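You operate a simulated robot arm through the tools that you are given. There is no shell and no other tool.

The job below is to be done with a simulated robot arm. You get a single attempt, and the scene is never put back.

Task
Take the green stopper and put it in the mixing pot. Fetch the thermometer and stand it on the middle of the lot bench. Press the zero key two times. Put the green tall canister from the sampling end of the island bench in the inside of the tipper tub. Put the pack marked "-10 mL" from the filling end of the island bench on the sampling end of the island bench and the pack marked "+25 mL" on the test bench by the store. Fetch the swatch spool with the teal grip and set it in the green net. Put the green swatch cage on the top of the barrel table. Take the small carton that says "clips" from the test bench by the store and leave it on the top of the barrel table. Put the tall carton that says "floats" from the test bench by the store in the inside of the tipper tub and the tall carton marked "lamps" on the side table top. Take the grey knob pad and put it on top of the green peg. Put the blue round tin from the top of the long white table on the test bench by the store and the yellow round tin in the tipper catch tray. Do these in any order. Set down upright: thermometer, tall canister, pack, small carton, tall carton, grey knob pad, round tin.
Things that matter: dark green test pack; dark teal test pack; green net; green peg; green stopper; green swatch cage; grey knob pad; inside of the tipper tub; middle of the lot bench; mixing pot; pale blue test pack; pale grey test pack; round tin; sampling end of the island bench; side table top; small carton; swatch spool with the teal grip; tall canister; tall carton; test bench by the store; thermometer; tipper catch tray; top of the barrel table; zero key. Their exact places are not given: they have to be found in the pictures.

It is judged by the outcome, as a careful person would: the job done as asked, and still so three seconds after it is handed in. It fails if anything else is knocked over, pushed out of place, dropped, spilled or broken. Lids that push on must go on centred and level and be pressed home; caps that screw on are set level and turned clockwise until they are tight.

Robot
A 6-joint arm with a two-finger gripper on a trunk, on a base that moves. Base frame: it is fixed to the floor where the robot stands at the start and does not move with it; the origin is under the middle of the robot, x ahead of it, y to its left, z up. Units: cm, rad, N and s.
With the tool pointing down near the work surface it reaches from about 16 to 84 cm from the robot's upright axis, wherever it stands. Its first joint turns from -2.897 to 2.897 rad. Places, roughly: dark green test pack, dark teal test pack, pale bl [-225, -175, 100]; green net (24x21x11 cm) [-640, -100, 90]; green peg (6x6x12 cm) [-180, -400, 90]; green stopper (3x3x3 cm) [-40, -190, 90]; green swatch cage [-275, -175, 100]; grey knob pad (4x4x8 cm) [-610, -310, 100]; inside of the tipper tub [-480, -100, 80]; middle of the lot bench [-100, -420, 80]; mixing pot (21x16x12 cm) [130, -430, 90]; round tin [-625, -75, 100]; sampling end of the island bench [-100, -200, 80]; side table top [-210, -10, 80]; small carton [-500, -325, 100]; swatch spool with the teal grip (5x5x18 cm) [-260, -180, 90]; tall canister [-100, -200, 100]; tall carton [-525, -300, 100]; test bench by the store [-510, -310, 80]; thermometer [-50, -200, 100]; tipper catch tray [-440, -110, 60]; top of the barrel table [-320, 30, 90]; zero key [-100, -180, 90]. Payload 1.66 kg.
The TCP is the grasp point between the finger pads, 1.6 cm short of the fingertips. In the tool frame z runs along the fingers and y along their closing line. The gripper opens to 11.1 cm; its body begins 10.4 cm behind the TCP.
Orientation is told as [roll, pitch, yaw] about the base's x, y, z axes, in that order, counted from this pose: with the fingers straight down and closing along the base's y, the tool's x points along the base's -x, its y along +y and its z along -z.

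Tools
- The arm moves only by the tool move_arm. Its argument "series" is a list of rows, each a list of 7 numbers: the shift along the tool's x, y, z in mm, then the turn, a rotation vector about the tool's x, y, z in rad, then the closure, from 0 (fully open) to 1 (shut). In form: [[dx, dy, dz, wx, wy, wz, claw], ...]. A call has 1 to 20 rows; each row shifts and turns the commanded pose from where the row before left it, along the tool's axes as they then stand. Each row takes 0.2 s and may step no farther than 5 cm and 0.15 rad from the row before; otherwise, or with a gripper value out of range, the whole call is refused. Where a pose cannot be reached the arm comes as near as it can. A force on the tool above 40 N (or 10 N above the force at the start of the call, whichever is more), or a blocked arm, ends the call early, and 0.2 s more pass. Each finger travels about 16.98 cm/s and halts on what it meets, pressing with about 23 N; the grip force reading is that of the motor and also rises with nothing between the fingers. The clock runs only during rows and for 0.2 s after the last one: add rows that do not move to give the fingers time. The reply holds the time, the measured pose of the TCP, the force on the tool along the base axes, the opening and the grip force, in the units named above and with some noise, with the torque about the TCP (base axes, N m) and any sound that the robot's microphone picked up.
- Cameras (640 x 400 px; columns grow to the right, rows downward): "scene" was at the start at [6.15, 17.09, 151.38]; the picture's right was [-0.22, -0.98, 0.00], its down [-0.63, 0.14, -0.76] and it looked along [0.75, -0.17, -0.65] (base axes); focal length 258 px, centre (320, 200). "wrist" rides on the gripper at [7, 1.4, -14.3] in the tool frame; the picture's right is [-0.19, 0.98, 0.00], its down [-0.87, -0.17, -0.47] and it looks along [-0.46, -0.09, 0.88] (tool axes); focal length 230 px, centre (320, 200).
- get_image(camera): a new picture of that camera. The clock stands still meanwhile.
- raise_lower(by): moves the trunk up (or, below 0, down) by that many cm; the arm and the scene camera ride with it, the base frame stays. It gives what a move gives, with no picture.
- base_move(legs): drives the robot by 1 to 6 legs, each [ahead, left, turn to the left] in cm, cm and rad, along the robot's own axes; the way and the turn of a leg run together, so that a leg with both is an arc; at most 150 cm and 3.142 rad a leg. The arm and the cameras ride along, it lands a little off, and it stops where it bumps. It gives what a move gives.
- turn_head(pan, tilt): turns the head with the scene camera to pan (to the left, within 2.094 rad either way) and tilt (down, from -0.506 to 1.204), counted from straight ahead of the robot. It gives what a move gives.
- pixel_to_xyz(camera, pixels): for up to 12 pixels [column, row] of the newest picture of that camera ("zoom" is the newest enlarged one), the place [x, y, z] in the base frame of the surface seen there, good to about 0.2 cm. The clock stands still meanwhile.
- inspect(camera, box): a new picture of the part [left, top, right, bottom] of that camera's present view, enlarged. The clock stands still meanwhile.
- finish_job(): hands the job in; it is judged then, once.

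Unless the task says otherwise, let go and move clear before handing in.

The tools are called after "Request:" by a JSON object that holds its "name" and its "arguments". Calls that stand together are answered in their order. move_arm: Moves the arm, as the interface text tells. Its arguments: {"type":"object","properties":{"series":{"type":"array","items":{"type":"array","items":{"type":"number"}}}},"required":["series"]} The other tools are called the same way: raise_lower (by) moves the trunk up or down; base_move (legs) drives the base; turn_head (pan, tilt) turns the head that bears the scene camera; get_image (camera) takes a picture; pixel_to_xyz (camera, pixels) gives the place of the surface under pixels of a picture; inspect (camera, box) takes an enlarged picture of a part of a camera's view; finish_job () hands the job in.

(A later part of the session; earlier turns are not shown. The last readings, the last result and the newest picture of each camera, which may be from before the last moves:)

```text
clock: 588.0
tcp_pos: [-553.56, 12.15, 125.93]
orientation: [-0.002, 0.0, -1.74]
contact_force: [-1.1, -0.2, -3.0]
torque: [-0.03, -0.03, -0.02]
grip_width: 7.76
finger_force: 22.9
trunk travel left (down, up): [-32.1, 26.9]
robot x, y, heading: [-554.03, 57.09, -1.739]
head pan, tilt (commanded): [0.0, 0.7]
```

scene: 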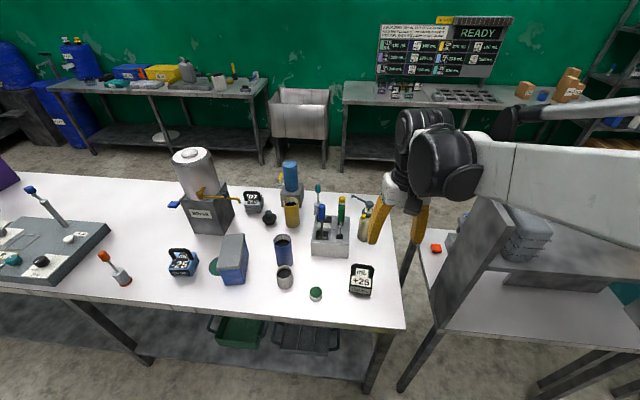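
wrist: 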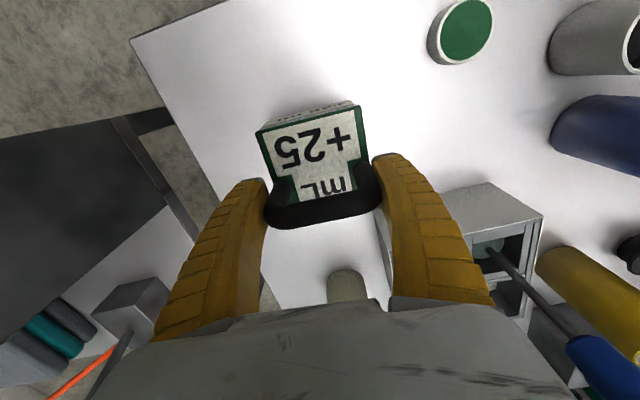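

I'm past the shelf at (-554,57). Now down through the passage and over to the test bench.

Request:
{"name": "base_move", "arguments": {"legs": [[112, 20, 0], [112, 20, 0], [32, 38, 0], [32, 38, -0.07]]}}

Request:
{"name": "turn_head", "arguments": {"pan": 0.0, "tilt": 0.8}}

Request:
{"name": "get_image", "arguments": {"camera": "scene"}}

```text
clock: 604.2
tcp_pos: [-496.19, -292.58, 126.01]
orientation: [-0.002, 0.0, -1.835]
contact_force: [0.7, 0.3, -4.3]
torque: [0.02, 0.04, -0.04]
grip_width: 7.74
finger_force: 22.9
trunk travel left (down, up): [-32.1, 26.9]
robot x, y, heading: [-492.01, -247.34, -1.832]
head pan, tilt (commanded): [0.0, 0.7]
```

```text
clock: 604.9
tcp_pos: [-496.31, -292.58, 126.05]
orientation: [-0.001, -0.002, -1.832]
contact_force: [0.1, 0.1, -3.4]
torque: [0.0, 0.01, 0.03]
grip_width: 7.74
finger_force: 23.2
trunk travel left (down, up): [-32.1, 26.9]
robot x, y, heading: [-492.07, -247.69, -1.83]
head pan, tilt (commanded): [0.0, 0.799]
```

```text
taken
```

scene: 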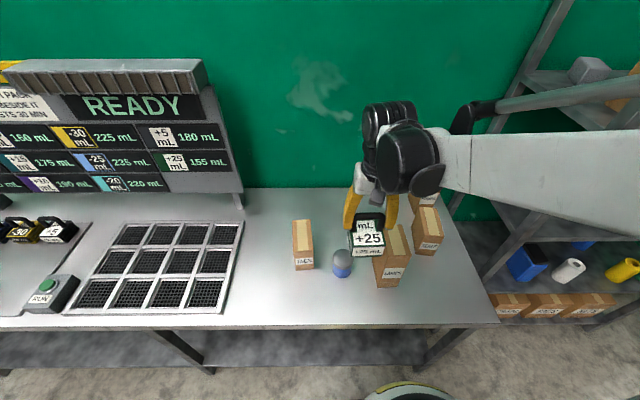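

I'll carry the pack over LAMPS to the free spot at (-503,-322) behind the tin, and lower.

Request:
{"name": "move_arm", "arguments": {"series": [[-43.7, 1.8, 0, 0, 0, 0, 1], [-43.7, 1.8, 0, 0, 0, 0, 1], [-43.7, 1.8, 0, 0, 0, 0, 1], [-43.7, 1.8, 0, 0, 0, 0, 1], [-43.7, 1.8, 0, 0, 0, 0, 1], [-43.7, 1.8, 0, 0, 0, 0, 1], [-43.7, 1.8, 0, 0, 0, 0, 1], [0, 0, 40, 0, 0, 0, 1], [0, 0, 40, 0, 0, 0, 1], [0, 0, 40, 0, 0, 0, 1], [0, 0, 0, 0, 0, 0, 1]]}}

Request:
{"name": "get_image", "arguments": {"camera": "wrist"}}

Request:
{"name": "get_image", "arguments": {"camera": "scene"}}

```text
clock: 607.3
tcp_pos: [-502.96, -322.25, 113.8]
orientation: [-0.003, 0.0, -1.834]
contact_force: [0.4, 0.6, -3.3]
torque: [-0.01, 0.0, 0.01]
grip_width: 7.76
finger_force: 22.9
trunk travel left (down, up): [-32.1, 26.9]
robot x, y, heading: [-492.6, -247.75, -1.829]
head pan, tilt (commanded): [0.0, 0.799]
```

```text
taken
```

wrist: 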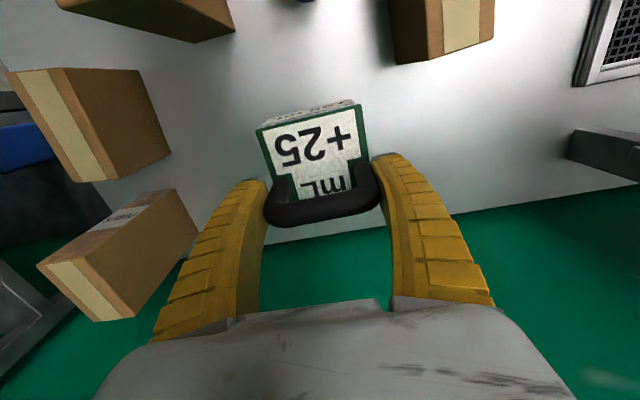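

```text
taken
```

scene: 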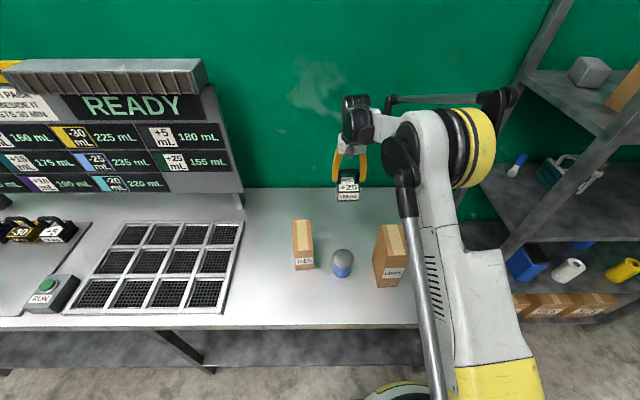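

The spot below is free. I'll lower to just above the bench and then touch down.

Request:
{"name": "move_arm", "arguments": {"series": [[0, 0, 45, 0, 0, 0, 1], [0, 0, 45, 0, 0, 0, 1], [0, 0, 45, 0, 0, 0, 1], [0, 0, 45, 0, 0, 0, 1], [0, 0, 15, 0, 0, 0, 1], [0, 0, 4, 0, 0, 0, 1], [0, 0, 0, 0, 0, 0, 1]]}}

```text
clock: 608.9
tcp_pos: [-503.1, -322.47, 93.99]
orientation: [-0.002, 0.0, -1.834]
contact_force: [0.3, 0.0, -4.8]
torque: [-0.03, 0.02, -0.01]
grip_width: 7.72
finger_force: 23.0
trunk travel left (down, up): [-32.1, 26.9]
robot x, y, heading: [-491.97, -247.8, -1.836]
head pan, tilt (commanded): [0.0, 0.799]
```

Request:
{"name": "move_arm", "arguments": {"series": [[0, 0, 2, 0, 0, 0, 1], [0, 0, 2, 0, 0, 0, 1], [0, 0, 1, 0, 0, 0, 1], [0, 0, 1, 0, 0, 0, 1], [0, 0, 0, 0, 0, 0, 1]]}}

```text
clock: 610.1
tcp_pos: [-503.06, -322.41, 93.63]
orientation: [0.0, -0.002, -1.833]
contact_force: [-1.0, -2.8, 3.0]
torque: [0.01, -0.28, -0.13]
grip_width: 7.74
finger_force: 23.0
trunk travel left (down, up): [-32.1, 26.9]
robot x, y, heading: [-492.41, -247.45, -1.832]
head pan, tilt (commanded): [0.0, 0.799]
```

It has touched down. I'll open wide and rise.

Request:
{"name": "move_arm", "arguments": {"series": [[0, 0, 0, 0, 0, 0, 0.2], [0, 0, 0, 0, 0, 0, 0.15], [0, 0, 0, 0, 0, 0, 0.15], [0, 0, -20, 0, 0, 0, 0.15], [0, 0, -40, 0, 0, 0, 0.15], [0, 0, -45, 0, 0, 0, 0.15], [0, 0, -45, 0, 0, 0, 0.15], [0, 0, -45, 0, 0, 0, 0.15], [0, 0, -45, 0, 0, 0, 0.15], [0, 0, -45, 0, 0, 0, 0.15]]}}

Request:
{"name": "get_image", "arguments": {"camera": "wrist"}}

```text
clock: 612.3
tcp_pos: [-502.84, -322.42, 122.15]
orientation: [-0.002, -0.003, -1.834]
contact_force: [-1.3, 0.9, 0.1]
torque: [-0.01, 0.01, 0.0]
grip_width: 9.52
finger_force: 0.1
trunk travel left (down, up): [-32.1, 26.9]
robot x, y, heading: [-492.16, -247.5, -1.83]
head pan, tilt (commanded): [0.0, 0.799]
```

```text
taken
```

wrist: 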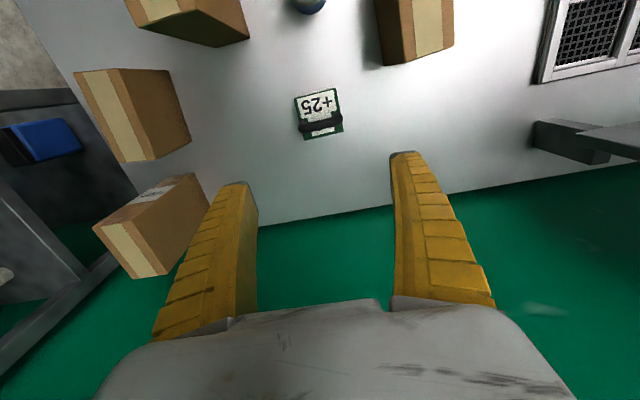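

The pack stands on the bench (320,112). LAMPS is next: I'll move over it and look.

Request:
{"name": "move_arm", "arguments": {"series": [[35, -23.5, 0, 0, 0, 0, 0.1], [35, -23.5, 0, 0, 0, 0, 0.1], [35, -23.5, 0, 0, 0, 0, 0.1], [35, -23.5, 0, 0, 0, 0, 0.1], [35, -23.5, 0, 0, 0, 0, 0.1], [35, -23.5, 0, 0, 0, 0, 0.1], [0, 0, 0, 0, 0, 0, 0.1]]}}

Request:
{"name": "get_image", "arguments": {"camera": "wrist"}}

Request:
{"name": "pixel_to_xyz", "arguments": {"camera": "wrist", "pixels": [[320, 120], [290, 90], [350, 90], [290, 160], [350, 160]]}}

```text
clock: 613.9
tcp_pos: [-511.03, -298.43, 122.2]
orientation: [-0.002, 0.0, -1.834]
contact_force: [-0.1, -0.9, 0.6]
torque: [0.03, -0.02, 0.01]
grip_width: 10.04
finger_force: 0.5
trunk travel left (down, up): [-32.1, 26.9]
robot x, y, heading: [-492.37, -247.71, -1.83]
head pan, tilt (commanded): [0.0, 0.799]
```

```text
taken
```

wrist: 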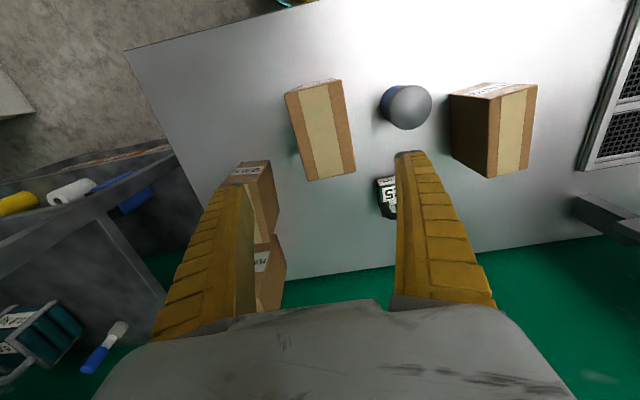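

```text
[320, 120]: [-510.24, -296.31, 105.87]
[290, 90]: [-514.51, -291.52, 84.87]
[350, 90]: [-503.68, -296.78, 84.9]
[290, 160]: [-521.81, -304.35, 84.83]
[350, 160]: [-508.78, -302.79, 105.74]
```

LAMPS' top is at wrist (322,131). I'll measure its corners.

Request:
{"name": "pixel_to_xyz", "arguments": {"camera": "wrist", "pixels": [[288, 95], [341, 83], [353, 170], [309, 178], [322, 131], [270, 195], [247, 165], [382, 105]]}}

```text
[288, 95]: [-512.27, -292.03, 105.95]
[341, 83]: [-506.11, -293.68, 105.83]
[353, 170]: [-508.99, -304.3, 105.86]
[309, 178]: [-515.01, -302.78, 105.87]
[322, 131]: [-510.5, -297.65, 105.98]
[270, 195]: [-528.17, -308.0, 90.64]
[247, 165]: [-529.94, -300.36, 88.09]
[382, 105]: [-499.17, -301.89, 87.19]
```

LAMPS centre (-510.6,-298.2), aligned already; the tin keeps ~4.5 cm from the finger. I'll descend and grip.

Request:
{"name": "move_arm", "arguments": {"series": [[3.3, 3.6, 0, 0, 0, 0, 0.15], [0, 0, 45, 0, 0, 0, 0.15], [0, 0, 45, 0, 0, 0, 0.15], [0, 0, 45, 0, 0, 0, 0.15], [0, 0, 45, 0, 0, 0, 0.15], [0, 0, 22, 0, 0, 0, 0.15], [0, 0, 0, 0, 0, 0, 0.15], [0, 0, 0, 0, 0, 0, 0.5], [0, 0, 0, 0, 0, 0, 1], [0, 0, 0, 0, 0, 0, 1], [0, 0, -10, 0, 0, 0, 1], [0, 0, -30, 0, 0, 0, 1], [0, 0, 0, 0, 0, 0, 1]]}}

Request:
{"name": "get_image", "arguments": {"camera": "wrist"}}

Request:
{"name": "get_image", "arguments": {"camera": "scene"}}

```text
clock: 616.7
tcp_pos: [-510.84, -298.28, 105.71]
orientation: [-0.002, 0.0, -1.834]
contact_force: [-1.0, 1.1, -3.8]
torque: [0.01, 0.02, -0.03]
grip_width: 7.16
finger_force: 22.6
trunk travel left (down, up): [-32.1, 26.9]
robot x, y, heading: [-492.52, -247.5, -1.831]
head pan, tilt (commanded): [0.0, 0.799]
```

```text
taken
```

wrist: 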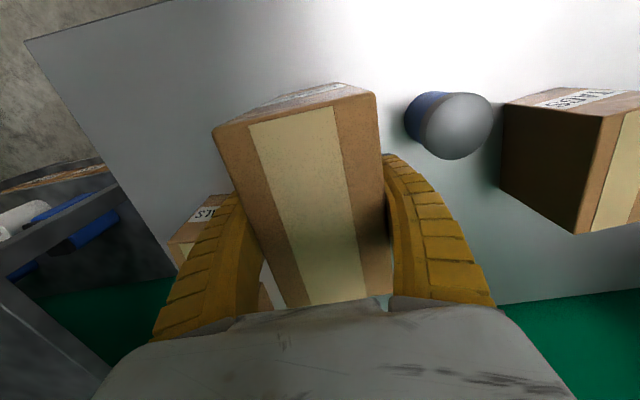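

```text
taken
```

scene: 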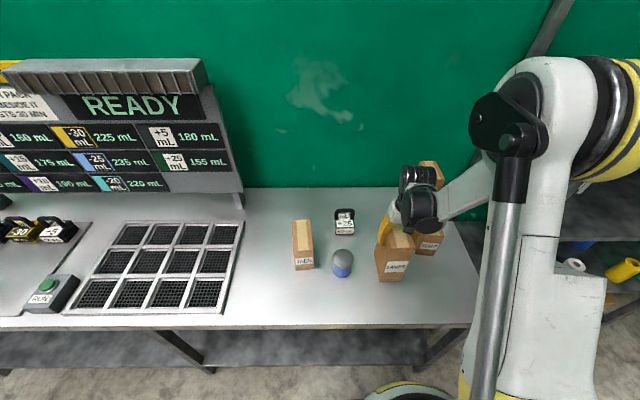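

LAMPS is held. I'll raise it, draw it in, and drive back through the passage toward the side table.

Request:
{"name": "move_arm", "arguments": {"series": [[0, 0, -45, 0, 0, 0, 1], [0, 0, -45, 0, 0, 0, 1], [0, 0, -45, 0, 0, 0, 1], [0, 0, -45, 0, 0, 0, 1], [0, 0, -45, 0, 0, 0, 1], [0, 0, -40, 0, 0, 0, 1], [40, 10, 0, 0, 0, 0, 1], [40, 20, 0, 0, 0, 0, 1], [35, 20, 0, 0, 0, 0, 1], [0, 0, 0, 0, 0, 0, 1]]}}

Request:
{"name": "base_move", "arguments": {"legs": [[-59, -75, 0], [-87, -24, 0], [-87, -24, 0]]}}

```text
clock: 618.9
tcp_pos: [-502.96, -288.44, 132.4]
orientation: [-0.002, 0.001, -1.834]
contact_force: [-0.5, -0.2, -3.1]
torque: [0.03, 0.01, 0.03]
grip_width: 7.19
finger_force: 23.2
trunk travel left (down, up): [-32.1, 26.9]
robot x, y, heading: [-491.8, -247.64, -1.829]
head pan, tilt (commanded): [0.0, 0.799]
```

```text
clock: 632.5
tcp_pos: [-561.79, -33.2, 132.27]
orientation: [0.0, -0.002, -1.819]
contact_force: [-0.3, 0.3, -2.3]
torque: [0.02, 0.01, -0.01]
grip_width: 7.14
finger_force: 23.0
trunk travel left (down, up): [-32.1, 26.9]
robot x, y, heading: [-551.28, 7.96, -1.814]
head pan, tilt (commanded): [0.0, 0.799]
```

At (-551,8) as planned. Continuing along the north side toward the side table.

Request:
{"name": "base_move", "arguments": {"legs": [[-13, 70, 0], [-13, 69, 0], [40, 36, 0], [-5, 86, 0]]}}

Request:
{"name": "turn_head", "arguments": {"pan": 1.6, "tilt": 0.6}}

Request:
{"name": "get_image", "arguments": {"camera": "scene"}}

```text
clock: 646.7
tcp_pos: [-310.56, -103.97, 132.34]
orientation: [-0.002, -0.001, -1.806]
contact_force: [-0.1, -0.6, -3.3]
torque: [0.0, 0.04, 0.01]
grip_width: 7.15
finger_force: 23.1
trunk travel left (down, up): [-32.1, 26.9]
robot x, y, heading: [-300.96, -62.68, -1.804]
head pan, tilt (commanded): [0.0, 0.799]
```

```text
clock: 648.4
tcp_pos: [-310.47, -103.95, 132.36]
orientation: [-0.002, 0.0, -1.807]
contact_force: [-0.2, -0.1, -3.7]
torque: [-0.03, -0.01, -0.01]
grip_width: 7.13
finger_force: 23.1
trunk travel left (down, up): [-32.1, 26.9]
robot x, y, heading: [-300.99, -62.75, -1.805]
head pan, tilt (commanded): [1.6, 0.6]
```

```text
taken
```

scene: 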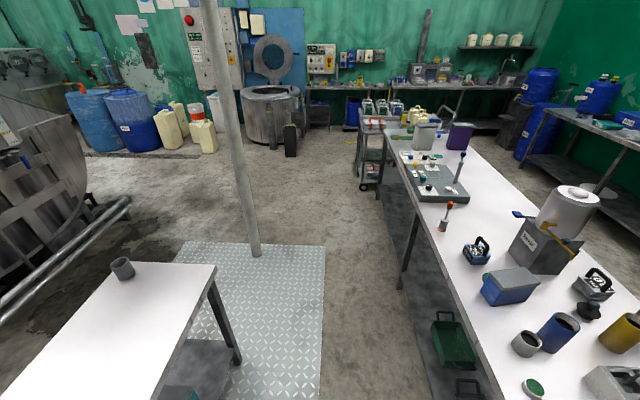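

The side table is at lower left (120,330) with a small cup on its far end. I'll measure its top.

Request:
{"name": "pixel_to_xyz", "arguments": {"camera": "scene", "pixels": [[215, 268], [110, 265], [122, 268], [150, 320], [100, 330], [60, 380], [130, 380], [165, 350], [255, 250], [240, 360]]}}

Request:
{"name": "turn_head", "arguments": {"pan": 2.0, "tilt": 0.8}}

Request:
{"name": "get_image", "arguments": {"camera": "scene"}}

```text
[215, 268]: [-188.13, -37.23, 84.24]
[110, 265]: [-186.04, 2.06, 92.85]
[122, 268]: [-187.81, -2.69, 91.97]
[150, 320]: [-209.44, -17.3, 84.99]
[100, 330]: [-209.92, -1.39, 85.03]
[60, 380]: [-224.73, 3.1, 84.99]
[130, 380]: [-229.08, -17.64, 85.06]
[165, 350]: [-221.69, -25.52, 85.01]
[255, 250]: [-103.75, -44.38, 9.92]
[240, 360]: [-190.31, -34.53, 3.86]
```

```text
clock: 649.2
tcp_pos: [-310.6, -103.93, 132.36]
orientation: [-0.001, 0.001, -1.807]
contact_force: [-0.2, 0.0, -3.9]
torque: [-0.03, -0.01, -0.03]
grip_width: 7.14
finger_force: 23.0
trunk travel left (down, up): [-32.1, 26.9]
robot x, y, heading: [-300.89, -62.95, -1.805]
head pan, tilt (commanded): [2.0, 0.799]
```

```text
taken
```

scene: 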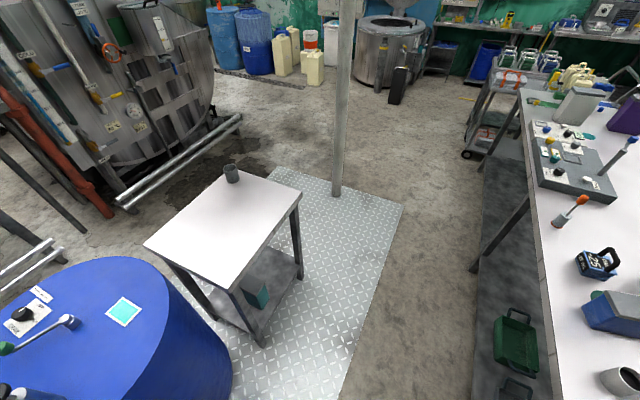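

The side table is free apart from the cup at its far end. I'll move to its south side and turn to face it.

Request:
{"name": "base_move", "arguments": {"legs": [[-2, 67, 0], [0, 0, 3.0]]}}

Request:
{"name": "turn_head", "arguments": {"pan": 0.0, "tilt": 0.8}}

Request:
{"name": "get_image", "arguments": {"camera": "scene"}}

```text
clock: 659.9
tcp_pos: [-219.13, -37.91, 132.36]
orientation: [-0.002, 0.001, 1.152]
contact_force: [-0.9, -0.3, -3.9]
torque: [0.02, 0.02, -0.03]
grip_width: 7.15
finger_force: 23.6
trunk travel left (down, up): [-32.1, 26.9]
robot x, y, heading: [-235.88, -76.77, 1.158]
head pan, tilt (commanded): [2.0, 0.799]
```

```text
clock: 661.8
tcp_pos: [-219.18, -38.06, 132.26]
orientation: [-0.002, -0.001, 1.151]
contact_force: [0.2, -0.3, -2.4]
torque: [-0.03, -0.03, 0.04]
grip_width: 7.14
finger_force: 23.8
trunk travel left (down, up): [-32.1, 26.9]
robot x, y, heading: [-235.94, -76.4, 1.154]
head pan, tilt (commanded): [0.0, 0.799]
```

```text
taken
```

scene: 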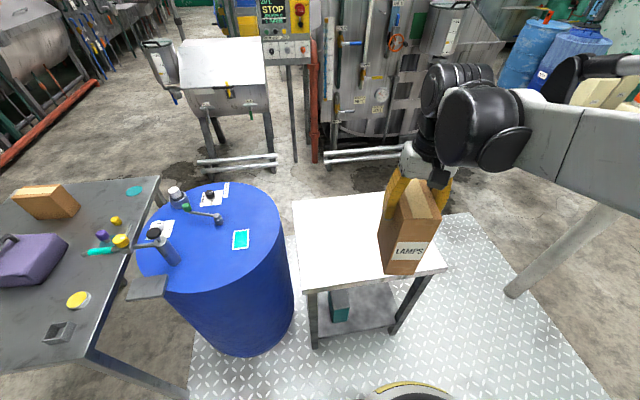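

The side table is right ahead (365,240). I'll carry LAMPS over its middle and lower.

Request:
{"name": "move_arm", "arguments": {"series": [[-44.5, 6.7, 0, 0, 0, 0, 1], [-44.5, 6.7, 0, 0, 0, 0, 1], [-44.5, 6.7, 0, 0, 0, 0, 1], [-44.5, 6.7, 0, 0, 0, 0, 1], [-44.5, 6.7, 0, 0, 0, 0, 1], [-44.5, 6.7, 0, 0, 0, 0, 1], [0, 0, 45, 0, 0, 0, 1], [0, 0, 45, 0, 0, 0, 1], [0, 0, 45, 0, 0, 0, 1], [0, 0, 45, 0, 0, 0, 1], [0, 0, 45, 0, 0, 0, 1], [0, 0, 45, 0, 0, 0, 1], [0, 0, 0, 0, 0, 0, 1]]}}

Request:
{"name": "get_image", "arguments": {"camera": "scene"}}

Request:
{"name": "get_image", "arguments": {"camera": "wrist"}}

```text
clock: 664.6
tcp_pos: [-211.81, -11.98, 105.23]
orientation: [-0.001, -0.002, 1.152]
contact_force: [-0.9, 0.5, -3.3]
torque: [0.01, -0.01, -0.01]
grip_width: 7.11
finger_force: 22.6
trunk travel left (down, up): [-32.1, 26.9]
robot x, y, heading: [-236.07, -76.7, 1.153]
head pan, tilt (commanded): [0.0, 0.799]
```

```text
taken
```

scene: 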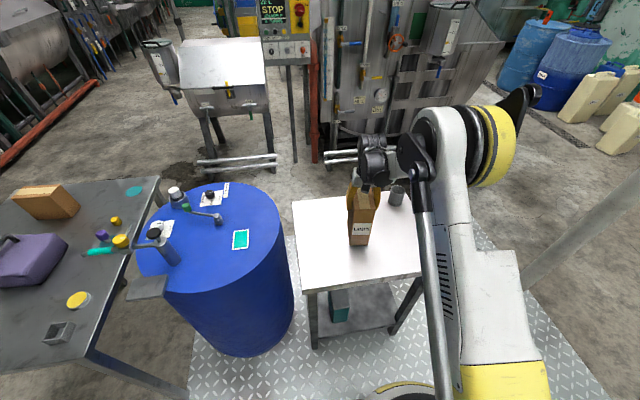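

```text
taken
```

wrist: 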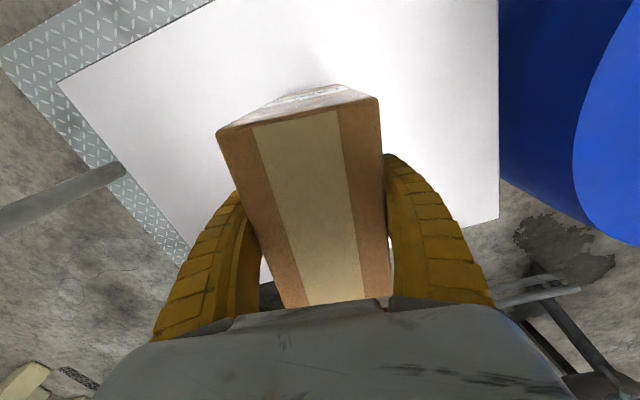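

Well placed over the table middle, clear of the cup. I'll lower the last 3.5 cm gently.

Request:
{"name": "move_arm", "arguments": {"series": [[0, 0, 25, 0, 0, 0, 1], [0, 0, 5, 0, 0, 0, 1], [0, 0, 2, 0, 0, 0, 1], [0, 0, 1, 0, 0, 0, 1], [0, 0, 0, 0, 0, 0, 1]]}}

```text
clock: 665.8
tcp_pos: [-211.89, -11.9, 102.0]
orientation: [-0.001, 0.0, 1.151]
contact_force: [-1.0, -0.3, -3.3]
torque: [0.04, -0.01, 0.0]
grip_width: 7.12
finger_force: 22.8
trunk travel left (down, up): [-32.1, 26.9]
robot x, y, heading: [-236.02, -77.29, 1.155]
head pan, tilt (commanded): [0.0, 0.799]
```

Request:
{"name": "move_arm", "arguments": {"series": [[0, 0, 1.5, 0, 0, 0, 1], [0, 0, 1.5, 0, 0, 0, 1], [0, 0, 0, 0, 0, 0, 1]]}}

```text
clock: 666.6
tcp_pos: [-211.93, -11.94, 101.77]
orientation: [-0.001, -0.001, 1.152]
contact_force: [1.0, 0.8, 0.0]
torque: [0.03, 0.1, -0.06]
grip_width: 7.12
finger_force: 22.7
trunk travel left (down, up): [-32.1, 26.9]
robot x, y, heading: [-236.21, -76.66, 1.152]
head pan, tilt (commanded): [0.0, 0.799]
```

The weight is taken by the table. One more millimetre, then release and rise.

Request:
{"name": "move_arm", "arguments": {"series": [[0, 0, 1, 0, 0, 0, 1], [0, 0, 0, 0, 0, 0, 0.4], [0, 0, 0, 0, 0, 0, 0.2], [0, 0, 0, 0, 0, 0, 0.2], [0, 0, -20, 0, 0, 0, 0.2], [0, 0, -40, 0, 0, 0, 0.2], [0, 0, -45, 0, 0, 0, 0.2], [0, 0, -45, 0, 0, 0, 0.2], [0, 0, -45, 0, 0, 0, 0.2], [0, 0, -45, 0, 0, 0, 0.2]]}}

Request:
{"name": "get_image", "arguments": {"camera": "wrist"}}

Request:
{"name": "get_image", "arguments": {"camera": "scene"}}

```text
clock: 668.8
tcp_pos: [-212.26, -11.89, 125.81]
orientation: [-0.001, -0.002, 1.15]
contact_force: [0.1, 0.2, -0.7]
torque: [0.05, -0.02, -0.03]
grip_width: 8.99
finger_force: 1.1
trunk travel left (down, up): [-32.1, 26.9]
robot x, y, heading: [-236.05, -76.84, 1.161]
head pan, tilt (commanded): [0.0, 0.799]
```

```text
taken
```

wrist: 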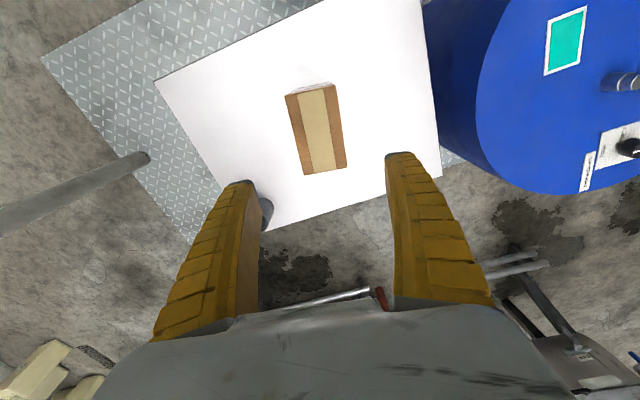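

```text
taken
```

scene: 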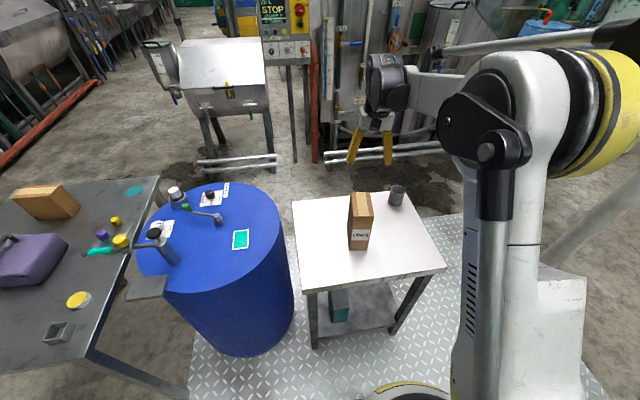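

LAMPS stands on the side table. I'll glance at CLIPS and the cage on the barrel table from here.

Request:
{"name": "inspect", "arguments": {"camera": "scene", "box": [0, 160, 180, 360]}}

Request:
{"name": "turn_head", "arguments": {"pan": 0.6, "tilt": 0.6}}

Request:
{"name": "get_image", "arguments": {"camera": "scene"}}

```text
2.00 times, centred on (90, 260) of scene
```

zoom: 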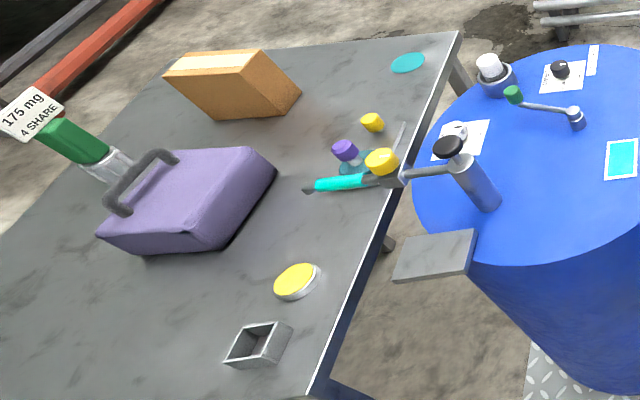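

```text
clock: 669.8
tcp_pos: [-212.25, -11.81, 125.7]
orientation: [-0.001, -0.001, 1.151]
contact_force: [0.3, 0.9, -0.2]
torque: [0.02, -0.02, -0.01]
grip_width: 8.97
finger_force: 1.1
trunk travel left (down, up): [-32.1, 26.9]
robot x, y, heading: [-236.1, -76.92, 1.156]
head pan, tilt (commanded): [0.6, 0.6]
```

```text
taken
```

scene: 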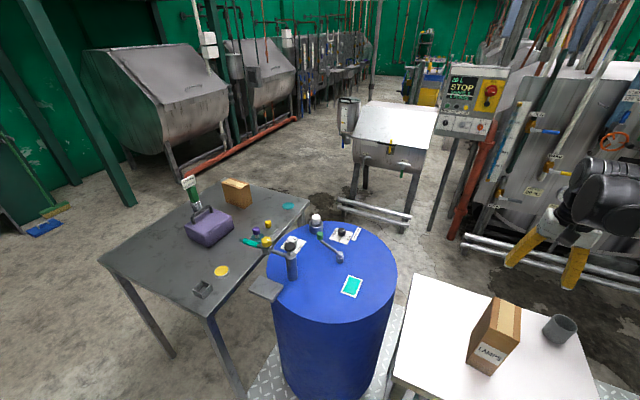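

Everything stands upright (the tilt is wide-angle distortion). Next the teal-grip spool from the front: I'll retract, turn round and drive up to the filling end.

Request:
{"name": "move_arm", "arguments": {"series": [[45, 0, 0, 0, 0, 0, 0.5], [45, 0, 0, 0, 0, 0, 0.5], [45, 0, 0, 0, 0, 0, 0.5], [45, 0, 0, 0, 0, 0, 0.5], [45, 0, 0, 0, 0, 0, 0.5], [40, -20, 0, 0, 0, 0, 0.5]]}}

Request:
{"name": "base_move", "arguments": {"legs": [[0, 0, -2.9], [10, -22, 0], [11, 0, 0]]}}

Request:
{"name": "turn_head", "arguments": {"pan": 0.0, "tilt": 0.75}}

Request:
{"name": "get_image", "arguments": {"camera": "scene"}}

```text
clock: 671.2
tcp_pos: [-220.99, -37.23, 125.6]
orientation: [-0.001, -0.002, 1.154]
contact_force: [-1.0, 0.2, 0.4]
torque: [0.05, 0.0, 0.03]
grip_width: 5.77
finger_force: 1.1
trunk travel left (down, up): [-32.1, 26.9]
robot x, y, heading: [-236.15, -76.63, 1.155]
head pan, tilt (commanded): [0.6, 0.6]
```

```text
clock: 680.5
tcp_pos: [-264.06, -137.06, 125.55]
orientation: [-0.001, 0.0, -1.71]
contact_force: [-0.1, -0.5, 0.5]
torque: [0.07, 0.03, -0.01]
grip_width: 5.77
finger_force: 1.6
trunk travel left (down, up): [-32.1, 26.9]
robot x, y, heading: [-260.41, -94.46, -1.709]
head pan, tilt (commanded): [0.6, 0.6]
```

```text
clock: 681.5
tcp_pos: [-264.08, -136.87, 125.66]
orientation: [-0.002, -0.001, -1.711]
contact_force: [0.1, -0.5, -0.2]
torque: [0.03, -0.04, 0.02]
grip_width: 5.76
finger_force: 1.3
trunk travel left (down, up): [-32.1, 26.9]
robot x, y, heading: [-260.62, -94.45, -1.704]
head pan, tilt (commanded): [0.0, 0.75]
```

```text
taken
```

scene: 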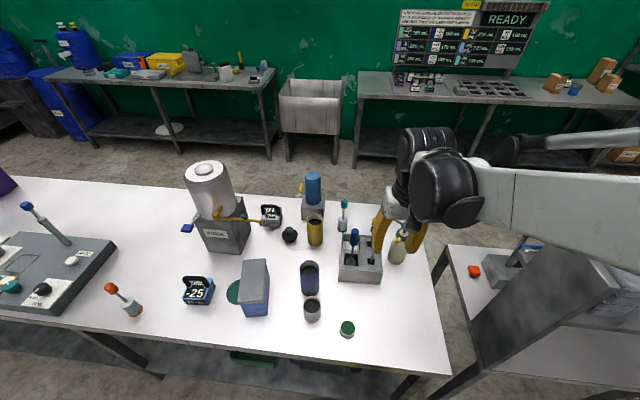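

The teal-grip spool is at (344,213). I'll measure it in an enlarged view.

Request:
{"name": "inspect", "arguments": {"camera": "scene", "box": [290, 160, 390, 260]}}

Request:
{"name": "pixel_to_xyz", "arguments": {"camera": "scene", "pixels": [[344, 202], [344, 205], [343, 225], [313, 180], [303, 188], [315, 220], [355, 235], [354, 240]]}}

```text
4.00 times, centred on (340, 210) of scene
```

zoom: 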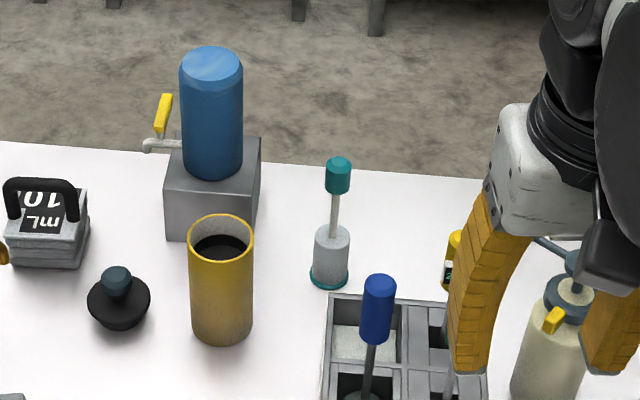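

```text
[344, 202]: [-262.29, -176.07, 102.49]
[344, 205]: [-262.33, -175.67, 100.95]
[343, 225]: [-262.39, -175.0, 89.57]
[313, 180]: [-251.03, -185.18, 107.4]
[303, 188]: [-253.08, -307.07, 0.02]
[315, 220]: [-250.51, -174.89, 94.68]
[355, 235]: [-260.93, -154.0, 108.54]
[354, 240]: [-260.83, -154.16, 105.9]
```

Spool centre (-262.35,-176.95), grip top ~102.8. I'll drive 7 cm closer, then bring the gripper over it.

Request:
{"name": "base_move", "arguments": {"legs": [[7, 0, 0]]}}

```text
clock: 682.6
tcp_pos: [-264.98, -142.92, 125.82]
orientation: [-0.002, -0.004, -1.711]
contact_force: [0.7, -0.4, 0.8]
torque: [-0.12, 0.03, 0.0]
grip_width: 5.76
finger_force: 1.5
trunk travel left (down, up): [-32.1, 26.9]
robot x, y, heading: [-261.18, -101.08, -1.708]
head pan, tilt (commanded): [0.0, 0.75]
stopped in leg 1: the robot was blocked; the commanded pose is now the measured one
```

The base met something at about y=-101 (blocked). I'll back off 3 cm and check that nothing shifted.

Request:
{"name": "base_move", "arguments": {"legs": [[-3, 0, 0]]}}

Request:
{"name": "get_image", "arguments": {"camera": "scene"}}

Request:
{"name": "pixel_to_xyz", "arguments": {"camera": "scene", "pixels": [[345, 205], [345, 210], [420, 380], [440, 375], [395, 385], [330, 375]]}}

```text
clock: 683.5
tcp_pos: [-264.51, -139.92, 125.65]
orientation: [-0.002, -0.005, -1.712]
contact_force: [-0.7, 0.8, -0.5]
torque: [-0.13, -0.02, -0.02]
grip_width: 5.78
finger_force: 1.3
trunk travel left (down, up): [-32.1, 26.9]
robot x, y, heading: [-260.63, -97.5, -1.71]
head pan, tilt (commanded): [0.0, 0.75]
```

```text
taken
```

scene: 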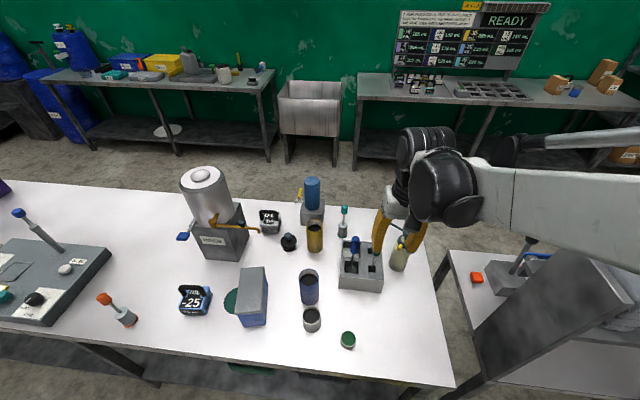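

```text
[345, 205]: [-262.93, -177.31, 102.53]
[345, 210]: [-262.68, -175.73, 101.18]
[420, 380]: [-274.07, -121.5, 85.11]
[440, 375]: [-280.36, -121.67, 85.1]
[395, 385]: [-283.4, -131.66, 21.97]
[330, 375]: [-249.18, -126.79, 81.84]
```

The bench edge is nearer than I reckoned (y≈-124); nothing on it has moved. From here the spool is 79 cm away, so I'll reach over it now.

Request:
{"name": "move_arm", "arguments": {"series": [[-45.5, 9.1, 0, 0, 0, 0, 0.5], [-45.5, 9.1, 0, 0, 0, 0, 0.5], [-45.5, 9.1, 0, 0, 0, 0, 0.5], [-45.5, 9.1, 0, 0, 0, 0, 0.5], [-45.5, 9.1, 0, 0, 0, 0, 0.5], [-45.5, 9.1, 0, 0, 0, 0, 0.5], [-45.5, 9.1, 0, 0, 0, 0, 0.5], [-45.5, 9.1, 0, 0, 0, 0, 0.5], [0, 0, 40, 0, 0, 0, 0.5], [0, 0, 30, 0, 0, 0, 0.5], [0, 0, 0, 0, 0, 0, 0.5]]}}

Request:
{"name": "get_image", "arguments": {"camera": "wrist"}}

```text
clock: 685.9
tcp_pos: [-262.44, -177.43, 118.78]
orientation: [-0.003, -0.001, -1.712]
contact_force: [0.0, 0.6, 0.6]
torque: [-0.01, 0.0, 0.0]
grip_width: 5.79
finger_force: 1.2
trunk travel left (down, up): [-32.1, 26.9]
robot x, y, heading: [-260.95, -98.21, -1.701]
head pan, tilt (commanded): [0.0, 0.75]
```

```text
taken
```

wrist: 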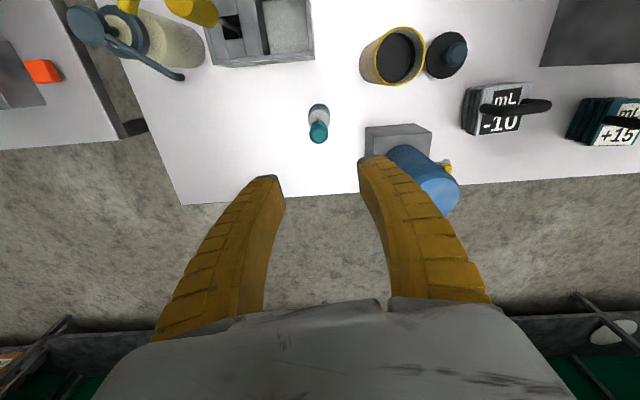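

Request:
{"name": "pixel_to_xyz", "arguments": {"camera": "wrist", "pixels": [[318, 132], [318, 138], [318, 126], [310, 132], [326, 132], [410, 150], [390, 160], [319, 110]]}}

```text
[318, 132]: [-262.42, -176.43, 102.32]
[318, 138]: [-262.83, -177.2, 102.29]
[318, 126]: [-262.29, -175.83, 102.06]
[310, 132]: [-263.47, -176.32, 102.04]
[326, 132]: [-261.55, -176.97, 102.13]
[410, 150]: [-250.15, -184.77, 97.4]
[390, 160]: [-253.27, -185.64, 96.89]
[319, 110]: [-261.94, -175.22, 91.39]
```

Grip centre (-262.5,-176.6), top 102.3. I'll correct by 8 mm, descend and close on the teal grip.

Request:
{"name": "move_arm", "arguments": {"series": [[8, -2, 0, 0, 0, 0, 0.55], [0, 0, 45, 0, 0, 0, 0.55], [0, 0, 45, 0, 0, 0, 0.55], [0, 0, 45, 0, 0, 0, 0.55], [0, 0, 40, 0, 0, 0, 0.55], [0, 0, 8, 0, 0, 0, 0.55], [0, 0, 0, 0, 0, 0, 0.55]]}}

Request:
{"name": "get_image", "arguments": {"camera": "wrist"}}

Request:
{"name": "inspect", "arguments": {"camera": "scene", "box": [290, 160, 400, 270]}}

```text
clock: 687.5
tcp_pos: [-262.52, -176.64, 100.43]
orientation: [-0.004, -0.003, -1.713]
contact_force: [-0.3, 0.6, -0.5]
torque: [0.03, -0.03, 0.01]
grip_width: 5.22
finger_force: 1.5
trunk travel left (down, up): [-32.1, 26.9]
robot x, y, heading: [-261.31, -98.17, -1.706]
head pan, tilt (commanded): [0.0, 0.75]
```

```text
taken
```

wrist: 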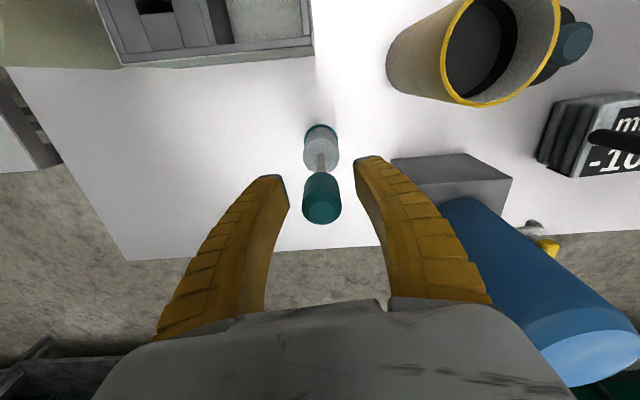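

```text
3.64 times, centred on (345, 215) of scene
```

zoom: 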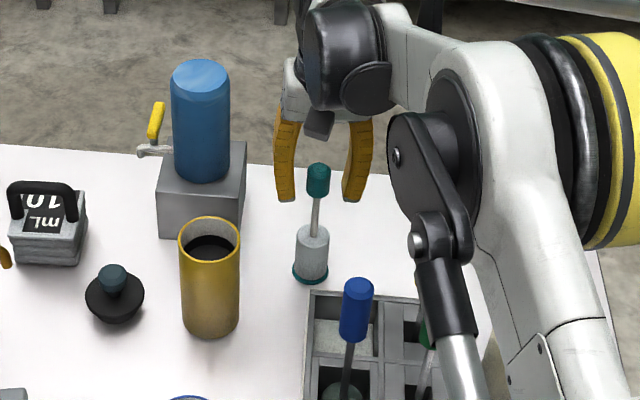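

The teal grip is between the pads (322,200). I'll close and lift gently.

Request:
{"name": "move_arm", "arguments": {"series": [[0, 0, 0, 0, 0, 0, 0.75], [0, 0, 0, 0, 0, 0, 1], [0, 0, 0, 0, 0, 0, 1], [0, 0, 0, 0, 0, 0, 1], [0, 0, -10, 0, 0, 0, 1], [0, 0, -30, 0, 0, 0, 1], [0, 0, 0, 0, 0, 0, 1]]}}

Request:
{"name": "get_image", "arguments": {"camera": "wrist"}}

Request:
{"name": "inspect", "arguments": {"camera": "scene", "box": [290, 160, 400, 270]}}

```text
clock: 689.1
tcp_pos: [-262.64, -176.61, 104.4]
orientation: [-0.001, -0.001, -1.714]
contact_force: [0.0, 0.0, -0.8]
torque: [-0.03, 0.0, -0.03]
grip_width: 1.74
finger_force: 22.9
trunk travel left (down, up): [-32.1, 26.9]
robot x, y, heading: [-261.28, -98.13, -1.71]
head pan, tilt (commanded): [0.0, 0.75]
```

```text
taken
```

wrist: 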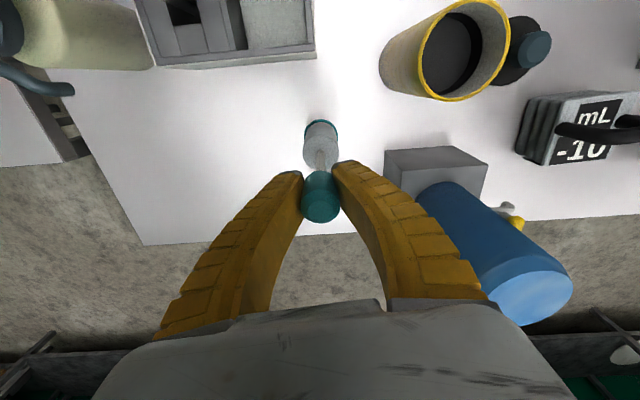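

```text
3.64 times, centred on (345, 215) of scene
```

zoom: 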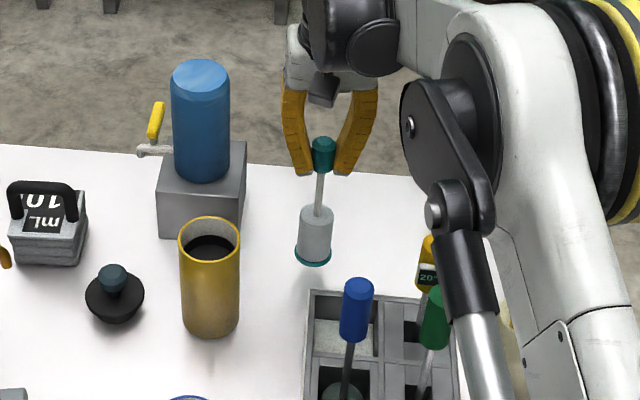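

The spool is lifted cleanly. I'll raise it, draw it in, and drive by the north side toward the white table.

Request:
{"name": "move_arm", "arguments": {"series": [[0, 0, -45, 0, 0, 0, 1], [0, 0, -45, 0, 0, 0, 1], [0, 0, -45, 0, 0, 0, 1], [0, 0, -45, 0, 0, 0, 1], [0, 0, -45, 0, 0, 0, 1], [0, 0, -40, 0, 0, 0, 1], [46, -9, 0, 0, 0, 0, 1], [46, -9, 0, 0, 0, 0, 1], [46, -9, 0, 0, 0, 0, 1], [46, -9, 0, 0, 0, 0, 1], [46, -9, 0, 0, 0, 0, 1], [46, -9, 0, 0, 0, 0, 1], [46, -9, 0, 0, 0, 0, 1], [46, -9, 0, 0, 0, 0, 1]]}}

Request:
{"name": "base_move", "arguments": {"legs": [[-29, -20, 0], [-5, -115, 0], [-41, -31, 0], [14, -139, 0]]}}

```text
clock: 692.1
tcp_pos: [-264.72, -138.72, 130.8]
orientation: [-0.002, -0.004, -1.713]
contact_force: [0.6, -0.4, -1.1]
torque: [-0.02, 0.03, -0.02]
grip_width: 1.78
finger_force: 23.4
trunk travel left (down, up): [-32.1, 26.9]
robot x, y, heading: [-260.74, -98.15, -1.714]
head pan, tilt (commanded): [0.0, 0.75]
```

```text
clock: 709.0
tcp_pos: [-558.46, -35.96, 130.66]
orientation: [-0.002, -0.002, -1.727]
contact_force: [-0.1, 0.6, -1.5]
torque: [0.02, -0.03, 0.01]
grip_width: 1.67
finger_force: 23.2
trunk travel left (down, up): [-32.1, 26.9]
robot x, y, heading: [-553.52, 5.3, -1.72]
head pan, tilt (commanded): [0.0, 0.75]
```

As planned at (-553,5). Now down to y≈-70, turn to face the white table and approach it.

Request:
{"name": "base_move", "arguments": {"legs": [[73, 17, 0], [0, 0, -1.68], [20, 32, 0]]}}

Request:
{"name": "turn_head", "arguments": {"pan": 0.0, "tilt": 0.8}}

Request:
{"name": "get_image", "arguments": {"camera": "scene"}}

Request:
{"name": "get_image", "arguments": {"camera": "wrist"}}

```text
clock: 719.0
tcp_pos: [-615.23, -90.08, 130.67]
orientation: [-0.004, -0.004, 2.929]
contact_force: [-0.8, -0.6, -0.2]
torque: [0.03, -0.03, -0.03]
grip_width: 1.68
finger_force: 22.3
trunk travel left (down, up): [-32.1, 26.9]
robot x, y, heading: [-574.47, -96.53, 2.931]
head pan, tilt (commanded): [0.0, 0.75]
```

```text
clock: 719.6
tcp_pos: [-615.06, -89.95, 130.81]
orientation: [-0.001, -0.003, 2.928]
contact_force: [0.1, 0.1, -1.1]
torque: [-0.02, -0.01, 0.0]
grip_width: 1.65
finger_force: 23.5
trunk travel left (down, up): [-32.1, 26.9]
robot x, y, heading: [-574.52, -96.95, 2.929]
head pan, tilt (commanded): [0.0, 0.799]
```

```text
taken
```

scene: 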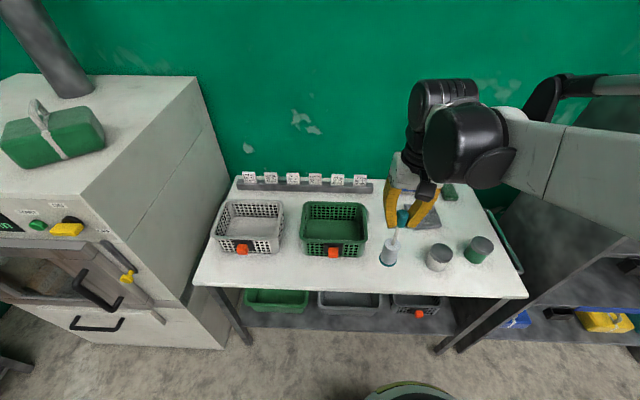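

```text
taken
```

wrist: 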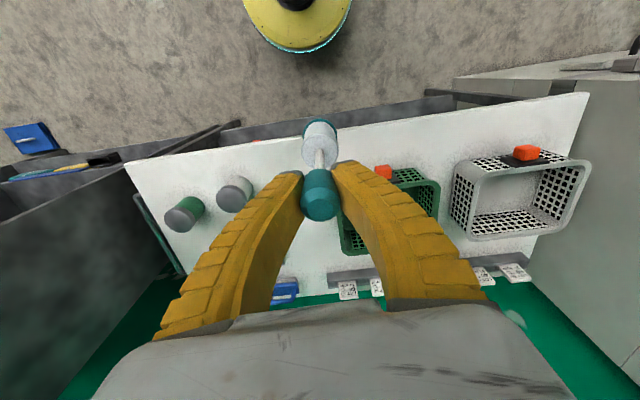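

The green net is at scene (333,228). I'll measure its rim and floor.

Request:
{"name": "inspect", "arguments": {"camera": "scene", "box": [280, 180, 400, 280]}}

Request:
{"name": "pixel_to_xyz", "arguments": {"camera": "scene", "pixels": [[305, 204], [365, 205], [368, 245], [303, 243], [335, 225], [335, 232], [320, 225], [350, 225], [335, 215], [335, 250]]}}

```text
4.00 times, centred on (340, 230) of scene
```

zoom: 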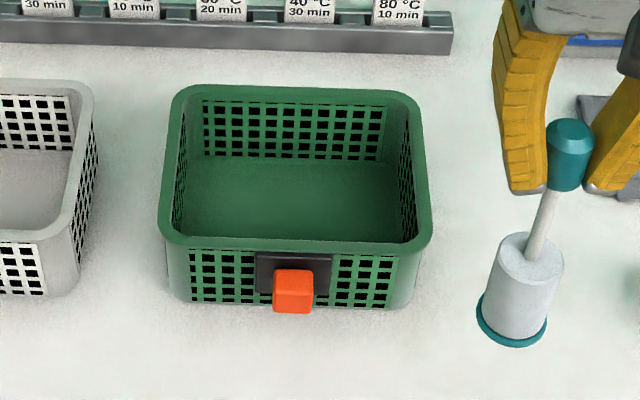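

```text
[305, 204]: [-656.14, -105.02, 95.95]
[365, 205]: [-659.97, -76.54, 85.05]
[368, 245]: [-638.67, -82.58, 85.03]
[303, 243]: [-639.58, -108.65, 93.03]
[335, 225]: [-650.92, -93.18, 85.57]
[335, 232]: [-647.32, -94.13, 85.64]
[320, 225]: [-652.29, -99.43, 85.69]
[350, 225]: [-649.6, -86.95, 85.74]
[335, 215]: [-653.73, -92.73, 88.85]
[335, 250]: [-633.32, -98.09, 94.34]
```

Net centre is about (-646,-94.5), floor z≈85.6, rim 96. I'll carry the spool over it and lower.

Request:
{"name": "move_arm", "arguments": {"series": [[-41.9, 15.6, 0, 0, 0, 0, 1], [-41.9, 15.6, 0, 0, 0, 0, 1], [-41.9, 15.6, 0, 0, 0, 0, 1], [-41.9, 15.6, 0, 0, 0, 0, 1], [-41.9, 15.6, 0, 0, 0, 0, 1], [-41.9, 15.6, 0, 0, 0, 0, 1], [-41.9, 15.6, 0, 0, 0, 0, 1], [0, 0, 45, 0, 0, 0, 1], [0, 0, 45, 0, 0, 0, 1], [0, 0, 45, 0, 0, 0, 1], [0, 0, 0, 0, 0, 0, 1]]}}

Request:
{"name": "get_image", "arguments": {"camera": "wrist"}}

Request:
{"name": "inspect", "arguments": {"camera": "scene", "box": [260, 140, 420, 280]}}

```text
clock: 722.0
tcp_pos: [-646.18, -94.49, 117.32]
orientation: [0.0, -0.002, 2.929]
contact_force: [0.6, -0.8, -0.8]
torque: [0.01, 0.0, -0.02]
grip_width: 1.65
finger_force: 22.6
trunk travel left (down, up): [-32.1, 26.9]
robot x, y, heading: [-574.4, -96.58, 2.93]
head pan, tilt (commanded): [0.0, 0.799]
```

```text
taken
```

wrist: 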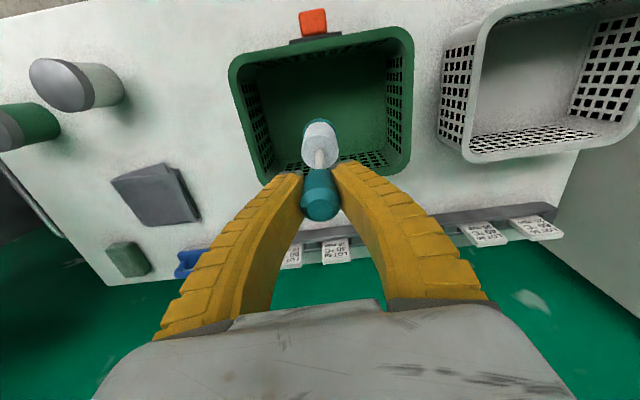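

```text
2.86 times, centred on (340, 210) of scene
```

zoom: 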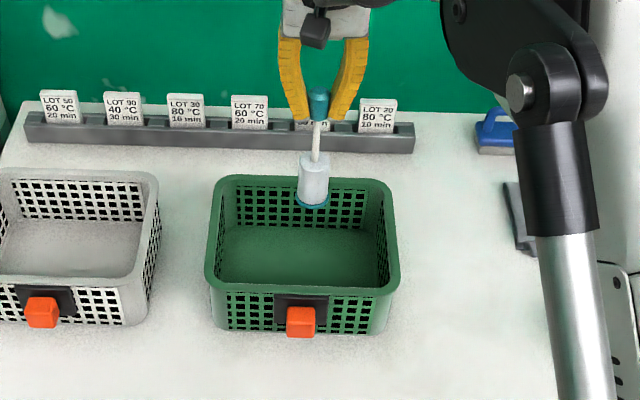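

I'll check the net's rim from the wrist view to be sure the spool lands near its middle.

Request:
{"name": "pixel_to_xyz", "arguments": {"camera": "wrist", "pixels": [[238, 72], [405, 40], [268, 178], [405, 160], [320, 48], [320, 90], [360, 90]]}}

```text
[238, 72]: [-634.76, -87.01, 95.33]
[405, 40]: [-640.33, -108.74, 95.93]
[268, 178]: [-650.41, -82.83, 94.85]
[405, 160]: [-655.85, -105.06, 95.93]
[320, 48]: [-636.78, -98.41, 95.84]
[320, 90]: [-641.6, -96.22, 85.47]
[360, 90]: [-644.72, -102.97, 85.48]
```

Net centre (-645.3,-95.9): the spool is nearly central. I'll lower it to the net floor.

Request:
{"name": "move_arm", "arguments": {"series": [[0, 0, 45, 0, 0, 0, 1], [0, 0, 45, 0, 0, 0, 1], [0, 0, 40, 0, 0, 0, 1], [0, 0, 20, 0, 0, 0, 1], [0, 0, 5, 0, 0, 0, 1], [0, 0, 0, 0, 0, 0, 1]]}}

```text
clock: 723.4
tcp_pos: [-646.13, -94.6, 101.75]
orientation: [-0.002, -0.003, 2.929]
contact_force: [-0.1, -0.6, -1.5]
torque: [-0.02, 0.01, -0.01]
grip_width: 1.66
finger_force: 22.9
trunk travel left (down, up): [-32.1, 26.9]
robot x, y, heading: [-574.45, -96.62, 2.932]
head pan, tilt (commanded): [0.0, 0.799]
```

Request:
{"name": "move_arm", "arguments": {"series": [[0, 0, 3, 0, 0, 0, 1], [0, 0, 2, 0, 0, 0, 1], [0, 0, 1, 0, 0, 0, 1], [0, 0, 0, 0, 0, 0, 1]]}}

```text
clock: 724.4
tcp_pos: [-646.19, -94.46, 101.19]
orientation: [0.0, -0.001, 2.929]
contact_force: [-0.1, 0.1, -0.4]
torque: [0.02, -0.02, 0.0]
grip_width: 1.65
finger_force: 22.8
trunk travel left (down, up): [-32.1, 26.9]
robot x, y, heading: [-574.59, -96.61, 2.932]
head pan, tilt (commanded): [0.0, 0.799]
```

Request:
{"name": "move_arm", "arguments": {"series": [[0, 0, 1, 0, 0, 0, 1], [0, 0, 1, 0, 0, 0, 1], [0, 0, 1, 0, 0, 0, 1], [0, 0, 0, 0, 0, 0, 1]]}}

```text
clock: 725.4
tcp_pos: [-646.16, -94.72, 101.03]
orientation: [-0.001, -0.003, 2.929]
contact_force: [1.6, -0.5, 13.4]
torque: [-0.04, -0.05, -0.02]
grip_width: 1.76
finger_force: 23.0
trunk travel left (down, up): [-32.1, 26.9]
robot x, y, heading: [-574.33, -97.21, 2.933]
head pan, tilt (commanded): [0.0, 0.799]
```

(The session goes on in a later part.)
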